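You operate a simulated robot arm through the tools that you are given. There is no shell and no other tool. Be economical: measure what you need, move in short steps, check, and stop when the job is done.

Carry out the task below with a simulated robot arm. There is one attempt and no reset: what you move stays moved.

TASK
Close the purple shuttle.
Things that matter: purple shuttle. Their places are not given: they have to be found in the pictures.

It is judged by the outcome, as a careful person would: the job done as asked, and still so three seconds after it is handed in. It fails if anything else is knocked over, pushed out of place, dropped, spilled or broken.

THE ROBOT
A 7-joint arm with a two-finger parallel gripper, fixed in place. Base frame: the origin is at the foot of the arm, x ahead of it, y to its left, z up. Lengths are in m, angles in degrees, forces in N, time in s.
Its first joint turns from -66.0 to 66.0 degrees. Payload 2.6 kg.
Tool frame: the origin (TCP) lies between the finger pads and is the grasp point; the fingertips stand 0.03 m ahead of it; z points along the fingers, y is the line along which they close. The gripper opens to 0.094 m. The fingers are 0.028 m wide and 0.01 m thick; the gripper's body (0.05 by 0.096 m) begins 0.055 m behind the TCP.
Orientation is told as [roll, pitch, yaw] about the base's x, y, z axes, in that order, counted from this pose: with the fingers straight down and closing along the base's y, the tool's x points along the base's -x, its y along +y and its z along -z.

THE INTERFACE
- The arm moves only by the tool send_rows. Its argument "rows" is a list that holds one entry, the list of rows, each a list of 7 numbers: the shift along the base's x, y, z in m, then the turn, a rotation vector about the base's x, y, z in degrees, then the gripper command, from -1 (fully open) to 1 (shut), values between in proportion. In form: [[[dx, dy, dz, wx, wy, wz, gripper], ...]]. A call has 1 to 20 rows; each row shifts and turns the commanded pose from where the row before left it. A row lasts 0.2 s, in which the tool goes at most 0.05 m and 8.6 degrees; a call with a longer step from one row to the next is refused whole, and so is a gripper value outside its range. A pose out of reach is approached as far as the arm can. The call stops where the force on the tool passes 40 N (or 10 N more than at its start, if that is more) or the arm is blocked; 0.2 s more then pass. The fingers move at their own pace (about 0.072 m/s each) and stop on an object; they squeeze with about 39 N. The grip force told is the motor's: it shows also when the fingers shut on nothing. Time passes only in rows, and 0.2 s behind the last, so rows that do not move let the fingers close. It gives the time, the measured TCP pose, the force on the tool (base axes), the opening and the grip force at its end, in the units of the frame above (readings bear some noise), and new pictures: "views" is both (left out), scene, wrist or none.
- Cameras (640 x 400 px; columns grow to the right, rows downward): "scene" is fixed at [0.04, 0.4305, 0.5779]; the picture's right is [-0.76, -0.65, 0.00], its down [-0.29, 0.33, -0.90] and it looks along [0.59, -0.68, -0.44] (base axes); focal length 321 px, centre (320, 200). "wrist" rides on the gripper at [-0.037, 0, -0.058] in the tool frame; the picture's right is [0.00, -1.00, 0.00], its down [0.97, 0.00, -0.24] and it looks along [0.24, 0.00, 0.97] (tool axes); focal length 218 px, centre (320, 200).
- pixel_to_xyz(camera, pixels): for up to 12 pixels [column, row] of the newest picture of that camera ("zoom" is the newest enlarged one), the place [x, y, z] in the base frame of the surface seen there, good to about 0.002 m. No time passes.
- inspect(camera, box): a new picture of the part [left, top, right, bottom] of that camera's present view, enlarged. No time passes.
- job_done(): hands the job in; it is judged then, once.

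Work in short steps. Measure before you move; look again where a grasp or a placing could have gone wrong, and mend it. You have 60 turns and 100 pictures in all, the two below and enlarged ones among them. Open the gripper and draw the arm clear of the work before you hand the job in, unless the task says otherwise; then end with one line.

The tools are called after "Emit:" as a command line: name --argument value ..., lists and objects as JSON in quotes. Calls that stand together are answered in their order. send_rows: Moves the arm, as the interface text tells. Its arguments: {"type":"object","properties":{"rows":{"type":"array","items":{"type":"array","items":{"type":"array","items":{"type":"number"}}}},"views":{"type":"string","enum":["both","scene","wrist","none"]}},"required":["rows"]} The other tools are called the same way: pixel_to_xyz (camera, pixels) gives the place of the surface under pixels of a picture; inspect (camera, box) takes an enlarged picture of a part of a camera's view; job_done () hands the job in.

At the start:

```text
t: 0.0
tcp_pos: [0.3403, -0.3131, 0.2759]
tcp_rot: [0.0, 0.0, 0.0]
contact_force: [0.6, -0.2, 0.1]
opening: 0.0941
finger_force: 0.0
```

scene: 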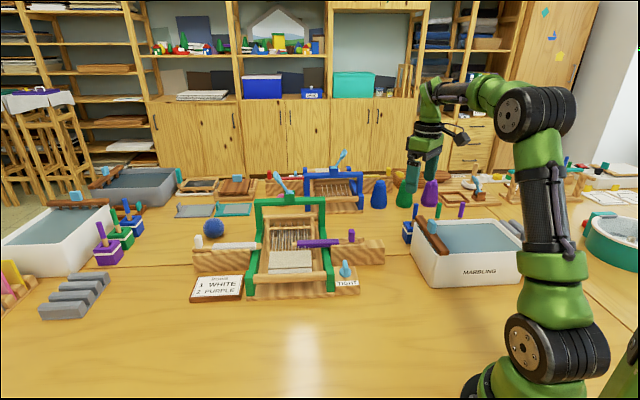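
wrist: 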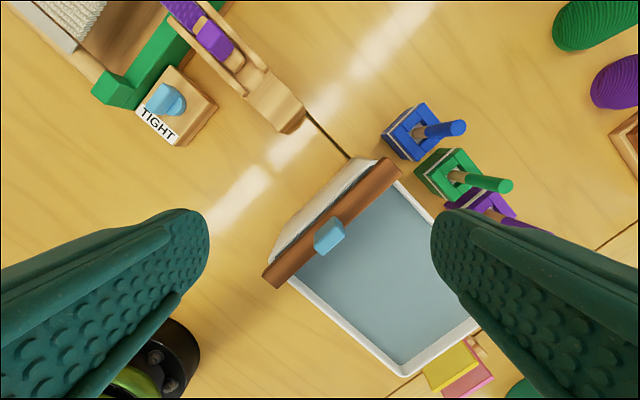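

The loom sits at about (290,250) with a white shuttle on the left and a purple one on the right, around (320,243). I'll enlarge that area.

Emit:
inspect --camera "scene" --box '[180, 170, 400, 307]'

Emit:
inspect --camera "wrist" --box '[0, 0, 320, 200]'

```text
2.91 times, centred on (290, 238) of scene
```

zoom: 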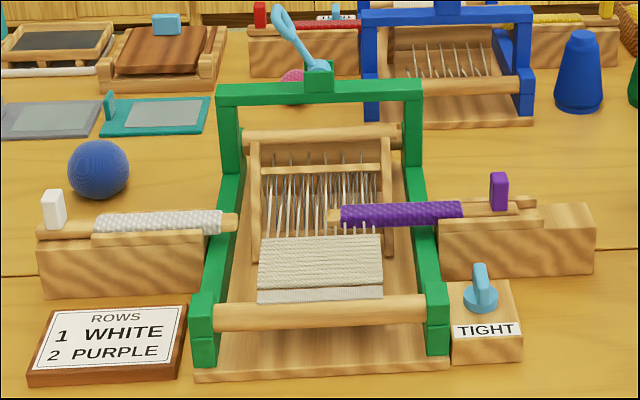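

```text
2.00 times, centred on (160, 100) of wrist
```

zoom: 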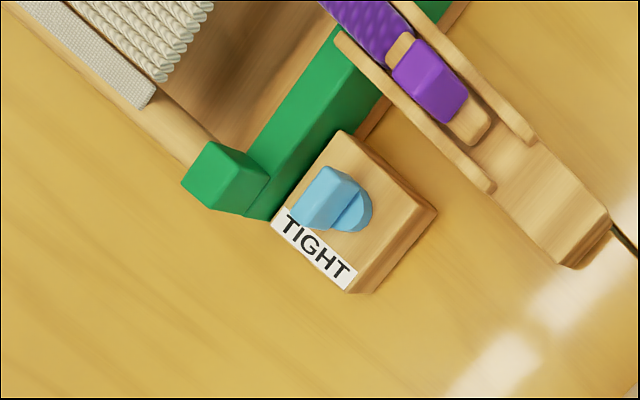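

The purple shuttle sits partly inside the loom, while the white one is fully in its box. I'll compare with the other loom and measure the parts.

Emit:
pixel_to_xyz --camera "wrist" --pixels '[[212, 40], [222, 50], [205, 25], [240, 65], [245, 92], [267, 66], [285, 110], [300, 105], [190, 15], [285, 130], [240, 45], [168, 100]]'

Emit:
inspect --camera "scene" --box '[250, 150, 410, 250]'

Emit:
inspect --camera "scene" --box '[290, 215, 400, 284]'

Emit:
inspect --camera "scene" --box '[180, 215, 290, 284]'

```text
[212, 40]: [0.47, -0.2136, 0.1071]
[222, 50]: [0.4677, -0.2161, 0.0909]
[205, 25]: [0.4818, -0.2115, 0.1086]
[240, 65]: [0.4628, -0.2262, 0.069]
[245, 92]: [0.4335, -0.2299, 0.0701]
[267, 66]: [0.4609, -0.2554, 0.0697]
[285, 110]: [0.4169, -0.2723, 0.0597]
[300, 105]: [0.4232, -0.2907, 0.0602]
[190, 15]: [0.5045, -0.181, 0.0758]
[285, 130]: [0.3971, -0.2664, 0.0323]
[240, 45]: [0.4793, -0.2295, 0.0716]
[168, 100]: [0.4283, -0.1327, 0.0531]
```

```text
4.00 times, centred on (330, 200) of scene
```

zoom: 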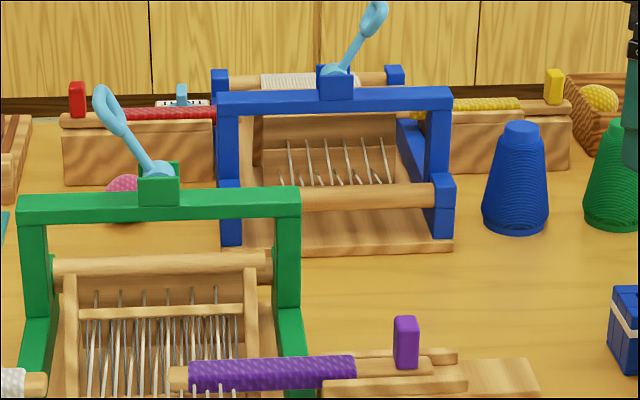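

```text
5.80 times, centred on (345, 250) of scene
```

zoom: 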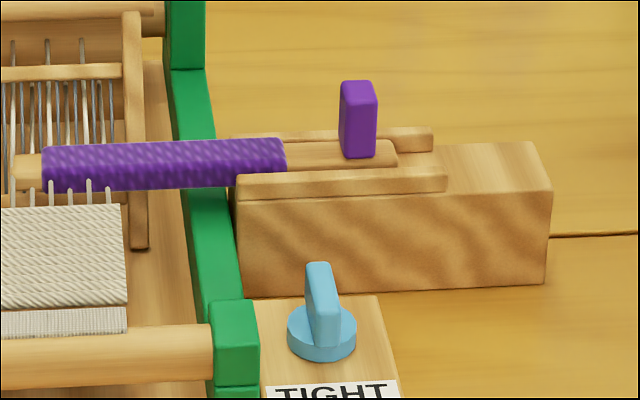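

```text
5.80 times, centred on (235, 250) of scene
```

zoom: 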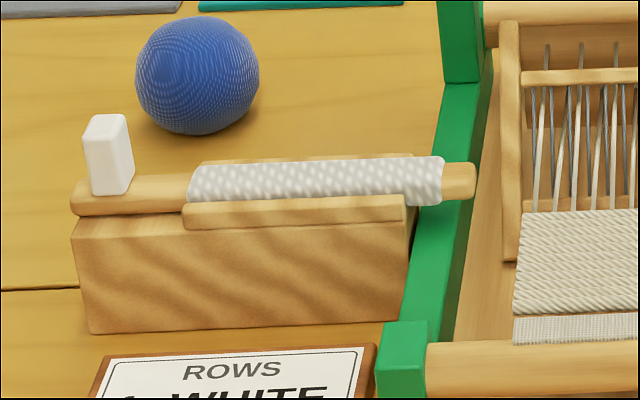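

The parked shuttles (white, red, yellow) all have their pegs at the outer end of their blocks, so "closed" means sliding the purple one out to the right. The wrist heights look odd, so I'll cross-check with the scene camera.

Emit:
pixel_to_xyz --camera "scene" --pixels '[[352, 231], [351, 238], [351, 241], [357, 242], [363, 243], [350, 247], [377, 242], [380, 258], [335, 243], [300, 243], [350, 300], [370, 290]]'

Emit:
pixel_to_xyz --camera "wrist" --pixels '[[215, 40], [265, 80], [200, 200], [270, 110], [330, 235], [350, 300]]'

Emit:
pixel_to_xyz --camera "scene" --pixels '[[199, 238], [196, 249], [194, 252], [194, 260], [259, 245], [250, 250], [330, 225], [315, 255]]'

```text
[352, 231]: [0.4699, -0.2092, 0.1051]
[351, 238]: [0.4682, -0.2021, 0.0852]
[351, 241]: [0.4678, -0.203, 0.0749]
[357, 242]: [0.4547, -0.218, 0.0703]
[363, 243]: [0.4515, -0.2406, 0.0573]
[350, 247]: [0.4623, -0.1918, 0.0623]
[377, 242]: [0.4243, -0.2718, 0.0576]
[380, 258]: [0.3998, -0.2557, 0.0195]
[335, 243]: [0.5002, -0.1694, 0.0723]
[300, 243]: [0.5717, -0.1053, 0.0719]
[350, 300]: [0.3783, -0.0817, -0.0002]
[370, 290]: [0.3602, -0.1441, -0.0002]
```

```text
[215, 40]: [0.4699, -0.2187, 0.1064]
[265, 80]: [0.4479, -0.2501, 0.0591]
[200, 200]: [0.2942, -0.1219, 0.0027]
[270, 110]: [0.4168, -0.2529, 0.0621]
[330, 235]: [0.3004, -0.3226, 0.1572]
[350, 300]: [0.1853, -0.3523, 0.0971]
```

```text
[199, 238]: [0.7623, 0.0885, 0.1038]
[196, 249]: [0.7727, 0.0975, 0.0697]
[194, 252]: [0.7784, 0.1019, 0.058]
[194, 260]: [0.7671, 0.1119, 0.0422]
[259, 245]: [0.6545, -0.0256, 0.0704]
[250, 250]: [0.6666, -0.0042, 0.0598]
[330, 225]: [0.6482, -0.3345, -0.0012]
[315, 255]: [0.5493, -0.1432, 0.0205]
```

Both cameras agree: table is at z≈0, peg top is at about (0.468,-0.212,0.106) and the rail top is about 0.07. I still need the exact rail direction and the loom castle's height for clearance.

Emit:
pixel_to_xyz --camera "scene" --pixels '[[318, 202], [322, 230], [316, 204], [335, 247], [345, 246], [366, 245], [325, 239], [337, 239], [310, 242], [348, 230], [355, 230], [384, 247]]'

Emit:
inspect --camera "wrist" --box '[150, 0, 310, 100]'

```text
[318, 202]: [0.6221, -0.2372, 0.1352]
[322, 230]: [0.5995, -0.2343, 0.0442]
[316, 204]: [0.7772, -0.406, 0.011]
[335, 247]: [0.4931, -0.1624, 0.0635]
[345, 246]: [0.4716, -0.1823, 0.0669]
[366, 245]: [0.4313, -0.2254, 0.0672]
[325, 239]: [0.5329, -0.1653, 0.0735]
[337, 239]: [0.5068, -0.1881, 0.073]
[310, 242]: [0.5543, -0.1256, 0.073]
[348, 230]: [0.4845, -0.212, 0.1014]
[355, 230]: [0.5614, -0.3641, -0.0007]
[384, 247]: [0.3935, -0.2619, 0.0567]
```

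```text
4.00 times, centred on (230, 50) of wrist
```

zoom: 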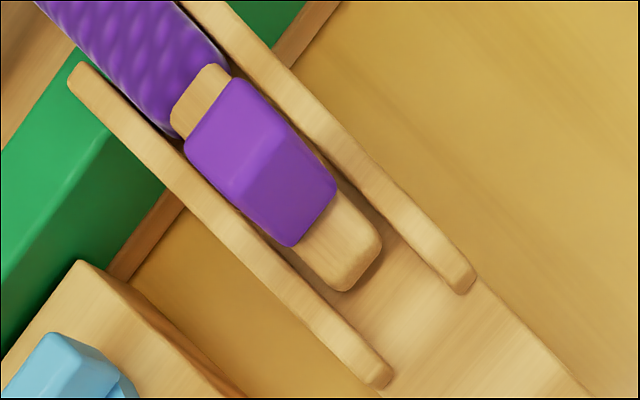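

Emit:
pixel_to_xyz --camera "zoom" --pixels '[[90, 85], [370, 372], [230, 20], [462, 280], [235, 90], [205, 155], [285, 180], [250, 135], [215, 85], [350, 270], [330, 190], [290, 240]]'

```text
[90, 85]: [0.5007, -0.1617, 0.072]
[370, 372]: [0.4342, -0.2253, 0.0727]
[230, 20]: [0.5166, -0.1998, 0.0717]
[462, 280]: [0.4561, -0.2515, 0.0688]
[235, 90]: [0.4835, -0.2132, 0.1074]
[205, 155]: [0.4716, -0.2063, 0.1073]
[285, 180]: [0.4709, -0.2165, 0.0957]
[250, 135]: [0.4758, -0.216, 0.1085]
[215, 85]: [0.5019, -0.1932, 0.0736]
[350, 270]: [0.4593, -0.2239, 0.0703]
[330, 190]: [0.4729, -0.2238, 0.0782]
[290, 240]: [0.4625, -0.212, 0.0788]
```

The rail runs outward along about (-0.74,-0.675) and the peg centre is about (0.473,-0.213), top 0.108. I'll go above it with the tool turned so the fingers close along the rail.

Emit:
send_rows --rows '[[[0.022, 0.0167, -0.01, 0, 0, -7.9, 0], [0.022, 0.0167, -0.01, 0, 0, -7.9, 0], [0.022, 0.0167, -0.01, 0, 0, -7.9, 0], [0.022, 0.0167, -0.01, 0, 0, -7.9, 0], [0.022, 0.0167, -0.01, 0, 0, -7.9, 0], [0.0227, 0.0167, -0.01, 0, 0, -7.9, 0], [0, 0, -0.02, 0, 0, 0, 0], [0, 0, 0, 0, 0, 0, 0]]]'

```text
t: 1.8
tcp_pos: [0.4715, -0.2126, 0.1963]
tcp_rot: [0.1, 0.0, -47.5]
contact_force: [-0.4, 0.0, 0.3]
opening: 0.0472
finger_force: 0.0
```

scene: 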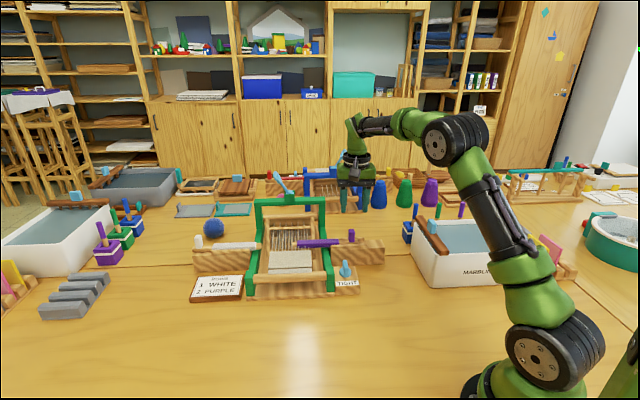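
wrist: 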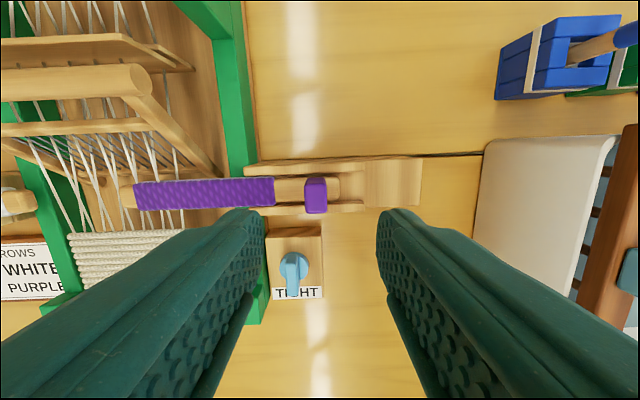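

Aligned along the rail; I'll measure the peg from this view before going down.

Emit:
pixel_to_xyz --camera "wrist" --pixels '[[315, 182], [315, 190], [307, 186], [324, 186], [200, 193], [268, 190], [335, 195], [375, 182], [415, 180], [415, 205]]'

Emit:
inspect --camera "wrist" --box '[220, 140, 440, 277]'

```text
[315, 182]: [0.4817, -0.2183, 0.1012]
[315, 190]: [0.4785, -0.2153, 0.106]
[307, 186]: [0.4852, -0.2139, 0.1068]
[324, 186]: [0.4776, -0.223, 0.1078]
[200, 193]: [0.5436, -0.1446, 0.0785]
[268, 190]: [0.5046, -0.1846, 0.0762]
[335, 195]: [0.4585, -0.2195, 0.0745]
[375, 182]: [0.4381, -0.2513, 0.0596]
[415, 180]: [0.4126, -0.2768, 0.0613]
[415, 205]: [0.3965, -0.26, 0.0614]
```

```text
2.91 times, centred on (330, 208) of wrist
```

zoom: 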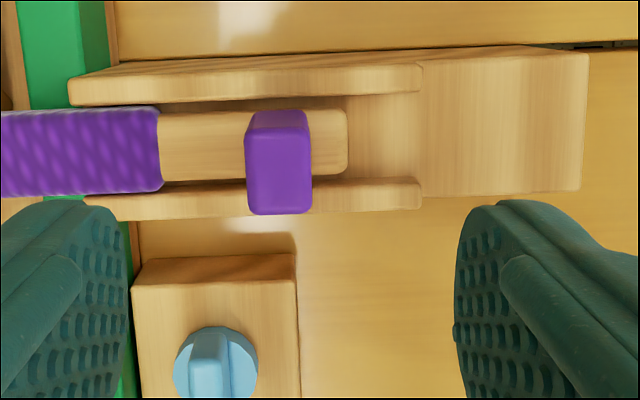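

Peg top centre is about (0.474,-0.211), right under the TCP, and the yarn top is 0.079. I'll descend to TCP z≈0.114 with the tips clear of the rail.

Emit:
send_rows --rows '[[[0.001, 0.001, -0.03, 0, 0, 0, 0], [0, 0, -0.025, 0, 0, 0, 0], [0, 0, -0.02, 0, 0, 0, 0], [0, 0, -0.008, 0, 0, 0, 0], [0, 0, 0, 0, 0, 0, 0]]]'

```text
t: 3.0
tcp_pos: [0.4723, -0.212, 0.1114]
tcp_rot: [0.0, 0.0, -47.4]
contact_force: [0.1, -0.1, -0.2]
opening: 0.0471
finger_force: 0.0
```

scene: 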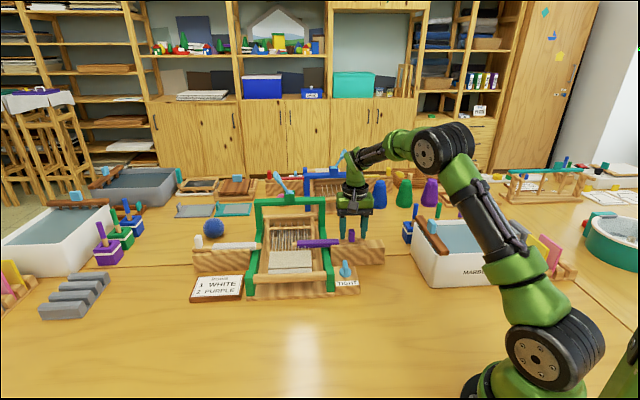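
wrist: 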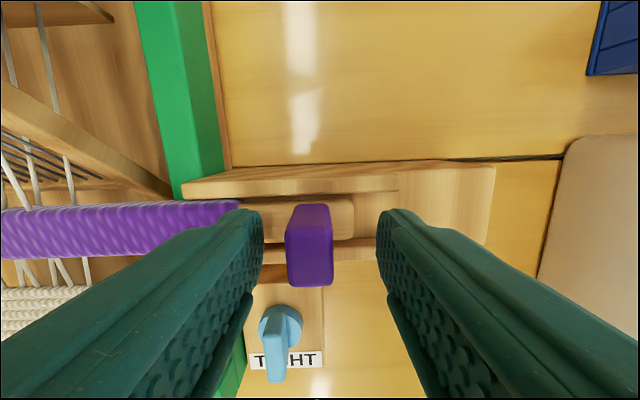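

The fingers straddle the peg at (310,260) in the wrist view. I'll close on it.

Emit:
send_rows --rows '[[[0, 0, 0, 0, 0, 0, 0.7], [0, 0, 0, 0, 0, 0, 0.7], [0, 0, 0, 0, 0, 0, 0.7]]]'

Emit:
inspect --camera "scene" --box '[290, 190, 400, 259]'

```text
t: 3.8
tcp_pos: [0.4723, -0.2126, 0.1117]
tcp_rot: [0.1, 0.0, -47.2]
contact_force: [0.8, -0.3, -0.6]
opening: 0.0162
finger_force: 44.8
```

scene: 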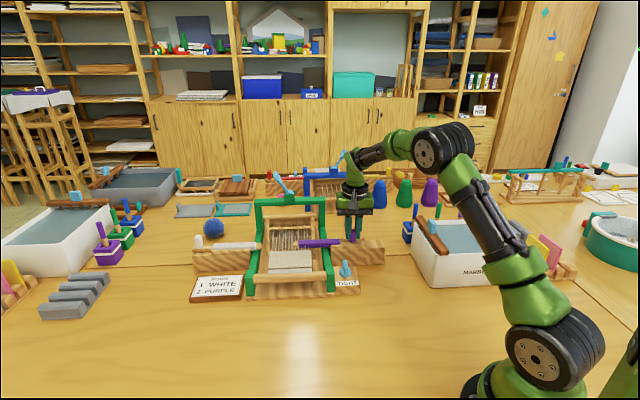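
wrist: 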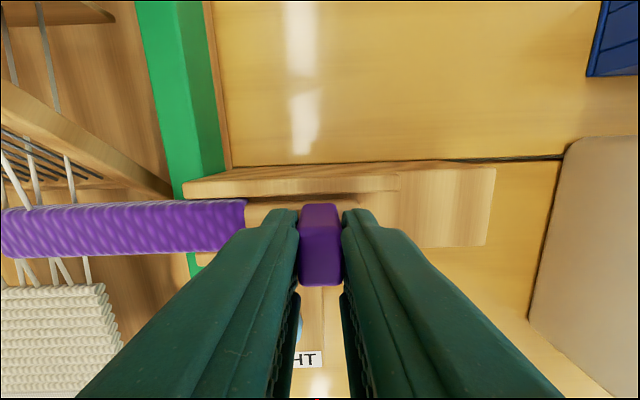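

```text
5.80 times, centred on (345, 224) of scene
```

zoom: 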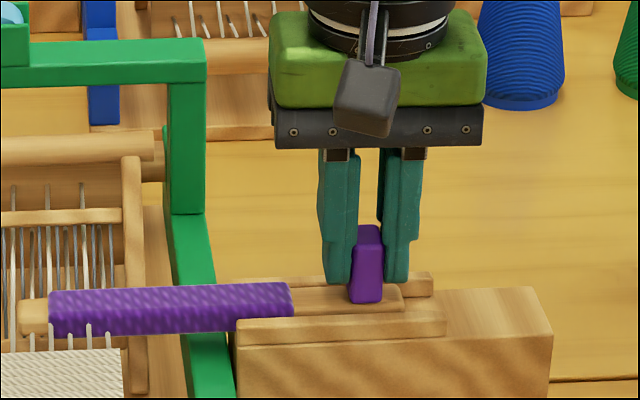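

Gripped (opening 0.016). Drawing it outward along the rail in small rows first.

Emit:
send_rows --rows '[[[-0.0074, -0.0068, 0, 0, 0, 0, 0.7], [-0.0074, -0.0068, 0, 0, 0, 0, 0.7], [-0.0074, -0.0068, 0, 0, 0, 0, 0.7], [0, 0, 0, 0, 0, 0, 0.7]]]'

Emit:
inspect --camera "scene" --box '[290, 190, 450, 290]'

```text
t: 4.8
tcp_pos: [0.4511, -0.2325, 0.1114]
tcp_rot: [-0.1, -0.2, -47.4]
contact_force: [15.2, -15.4, -14.6]
opening: 0.0164
finger_force: 45.2
```

scene: 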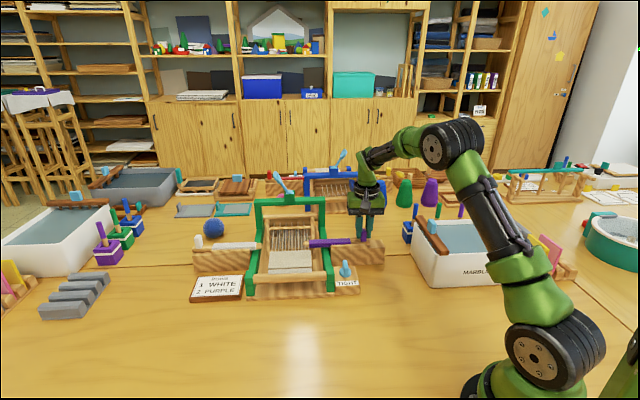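
wrist: 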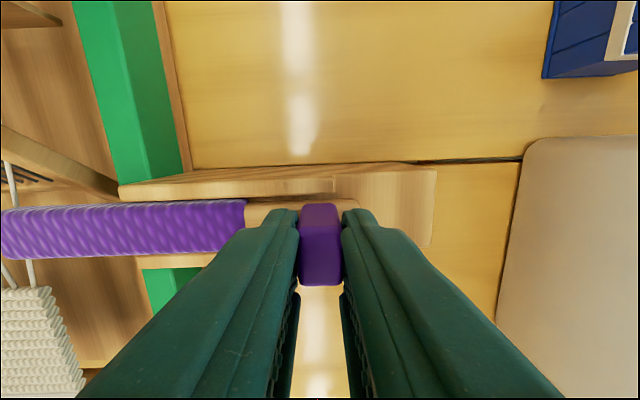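

```text
4.00 times, centred on (370, 240) of scene
```

zoom: 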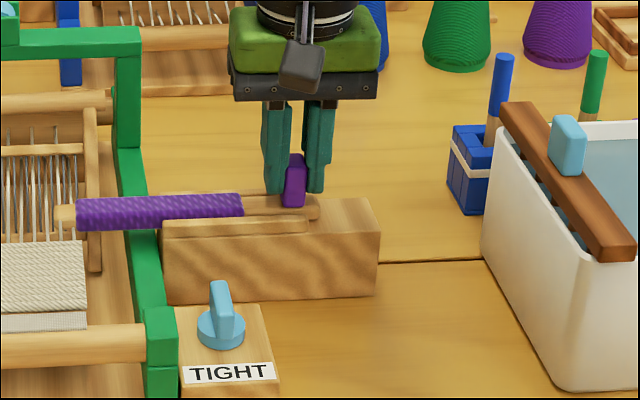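

It slides, with some sideways load toward (+x,-y), so I'll bend the path slightly that way and continue.

Emit:
send_rows --rows '[[[-0.0062, -0.008, -0.0007, 0, 0, 0, 0.7], [-0.007, -0.0072, 0, 0, 0, 0, 0.7], [-0.0072, -0.007, 0, 0, 0, 0, 0.7], [0, 0, 0, 0, 0, 0, 0.7]]]' --views "none"

Emit:
inspect --camera "scene" --box '[290, 190, 450, 290]'

```text
t: 5.8
tcp_pos: [0.4307, -0.2532, 0.1123]
tcp_rot: [0.0, -0.1, -47.4]
contact_force: [4.8, -4.8, 0.9]
opening: 0.0162
finger_force: 45.1
```

```text
4.00 times, centred on (370, 240) of scene
```

zoom: 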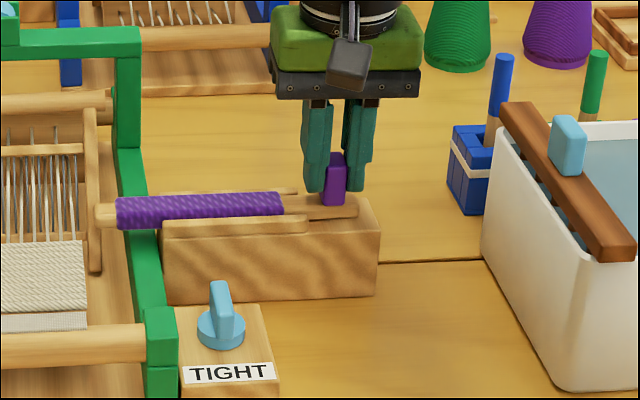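

Nearly home; continuing in small rows until it meets its stop (or the outer end is flush with the block, like white's).

Emit:
send_rows --rows '[[[-0.0048, -0.0056, 0, 0, 0, 0, 0.7], [-0.0051, -0.0051, 0, 0, 0, 0, 0.7], [-0.0036, -0.0036, 0, 0, 0, 0, 0.7], [-0.0025, -0.0025, 0, 0, 0, 0, 0.7], [0, 0, 0, 0, 0, 0, 0.7]]]' --views "wrist"

Emit:
inspect --camera "scene" --box '[290, 190, 450, 290]'

```text
t: 7.0
tcp_pos: [0.4191, -0.2645, 0.1118]
tcp_rot: [0.5, -0.1, -46.4]
contact_force: [2.2, 0.2, -0.4]
opening: 0.016
finger_force: 44.7
stopped in row 5: the force on the tool passed its limit (the readings are from after the stop); the commanded pose is now the measured one
```

wrist: 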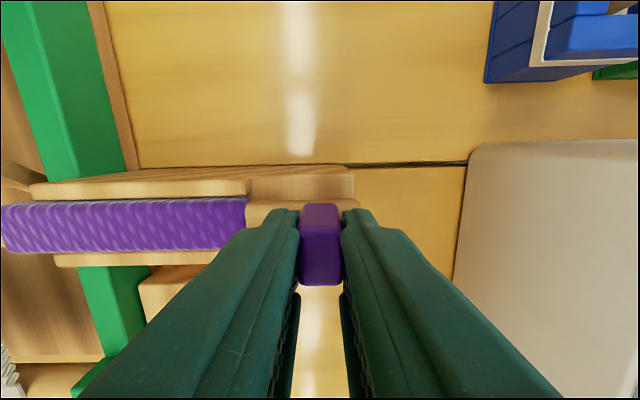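

```text
4.00 times, centred on (370, 240) of scene
```

zoom: 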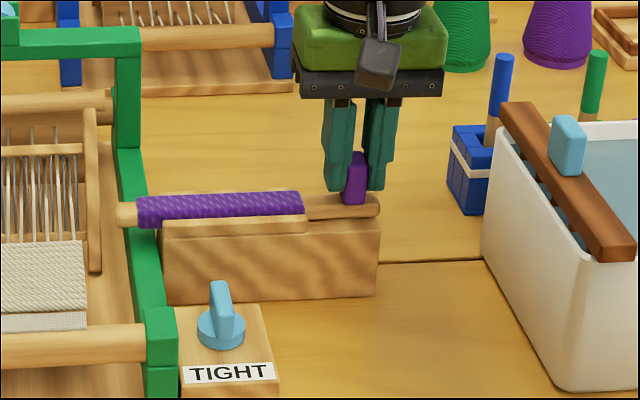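

It hit its end stop with the shuttle end flush with the block, mirroring the white one. One small nudge to seat it, then open.

Emit:
send_rows --rows '[[[-0.0015, -0.0014, 0, 0, 0, 0, 0.7], [-0.0015, -0.0014, 0, 0, 0, 0, 0.7], [0, 0, 0, 0, 0, 0, 0.7]]]' --views "none"

```text
t: 7.8
tcp_pos: [0.419, -0.2641, 0.1124]
tcp_rot: [0.9, -0.2, -46.5]
contact_force: [30.4, 5.5, -7.9]
opening: 0.0165
finger_force: 45.3
```

It didn't move, so it's at the stop. I'll unload, open slightly so both fingers come off evenly, and rise.

Emit:
send_rows --rows '[[[0.0027, 0.0025, 0, 0, 0, 0, 0.7], [0, 0, 0, 0, 0, 0, 0.1], [0, 0, 0, 0, 0, 0, 0.1], [0, 0, 0, 0, 0, 0, 0.1]]]'

```text
t: 8.8
tcp_pos: [0.4185, -0.2657, 0.1124]
tcp_rot: [0.6, 0.0, -46.8]
contact_force: [-0.2, -0.2, -0.8]
opening: 0.0421
finger_force: 0.0
```

scene: 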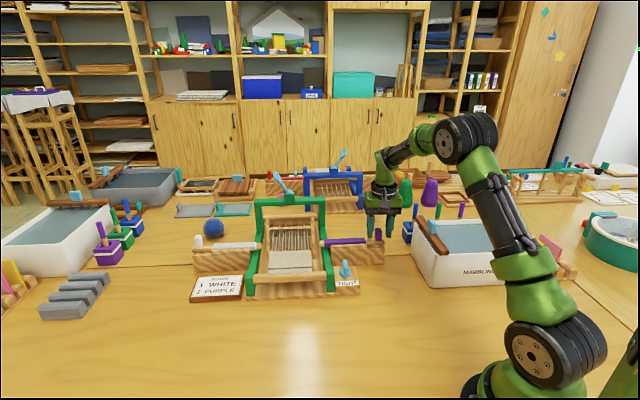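
wrist: 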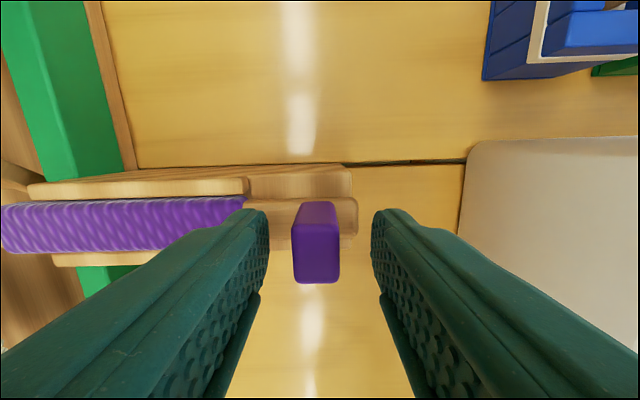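

The fingers are clear of the peg, so I'll rise straight up and check.

Emit:
send_rows --rows '[[[0, 0, 0.02, 0, 0, 0, 0.1], [0, 0, 0.04, 0, 0, 0, 0.1], [0, 0, 0.04, 0, 0, 0, 0.1], [0, 0, 0.045, 0, 0, 0, -1], [0, 0, 0, 0, 0, 0, -1]]]' --views "none"

Emit:
inspect --camera "scene" --box '[180, 170, 460, 345]'

```text
t: 10.0
tcp_pos: [0.4178, -0.2643, 0.2582]
tcp_rot: [0.7, -0.1, -46.8]
contact_force: [0.7, -1.1, -0.8]
opening: 0.0939
finger_force: 0.1
```

```text
2.29 times, centred on (320, 258) of scene
```

zoom: 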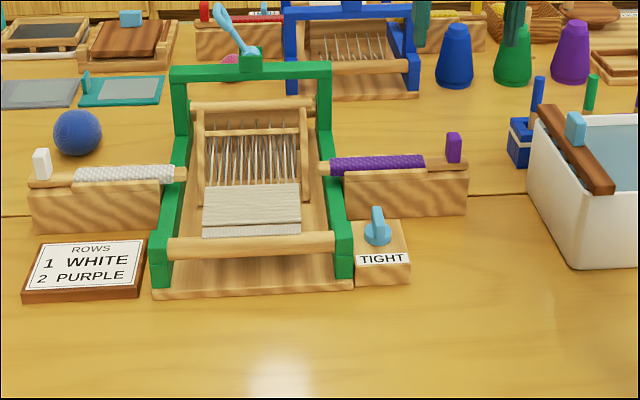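

The purple shuttle is home, mirroring the white one. Nothing else has been disturbed and the arm is clear.

Emit:
job_done

```text
The job is handed in.
```

The purple shuttle is closed: I slid it back along its rail to the end stop, nothing else was disturbed, and the arm is clear with the gripper open. I took "closed" to mean parked fully in its block, as the white, red and yellow shuttles are.
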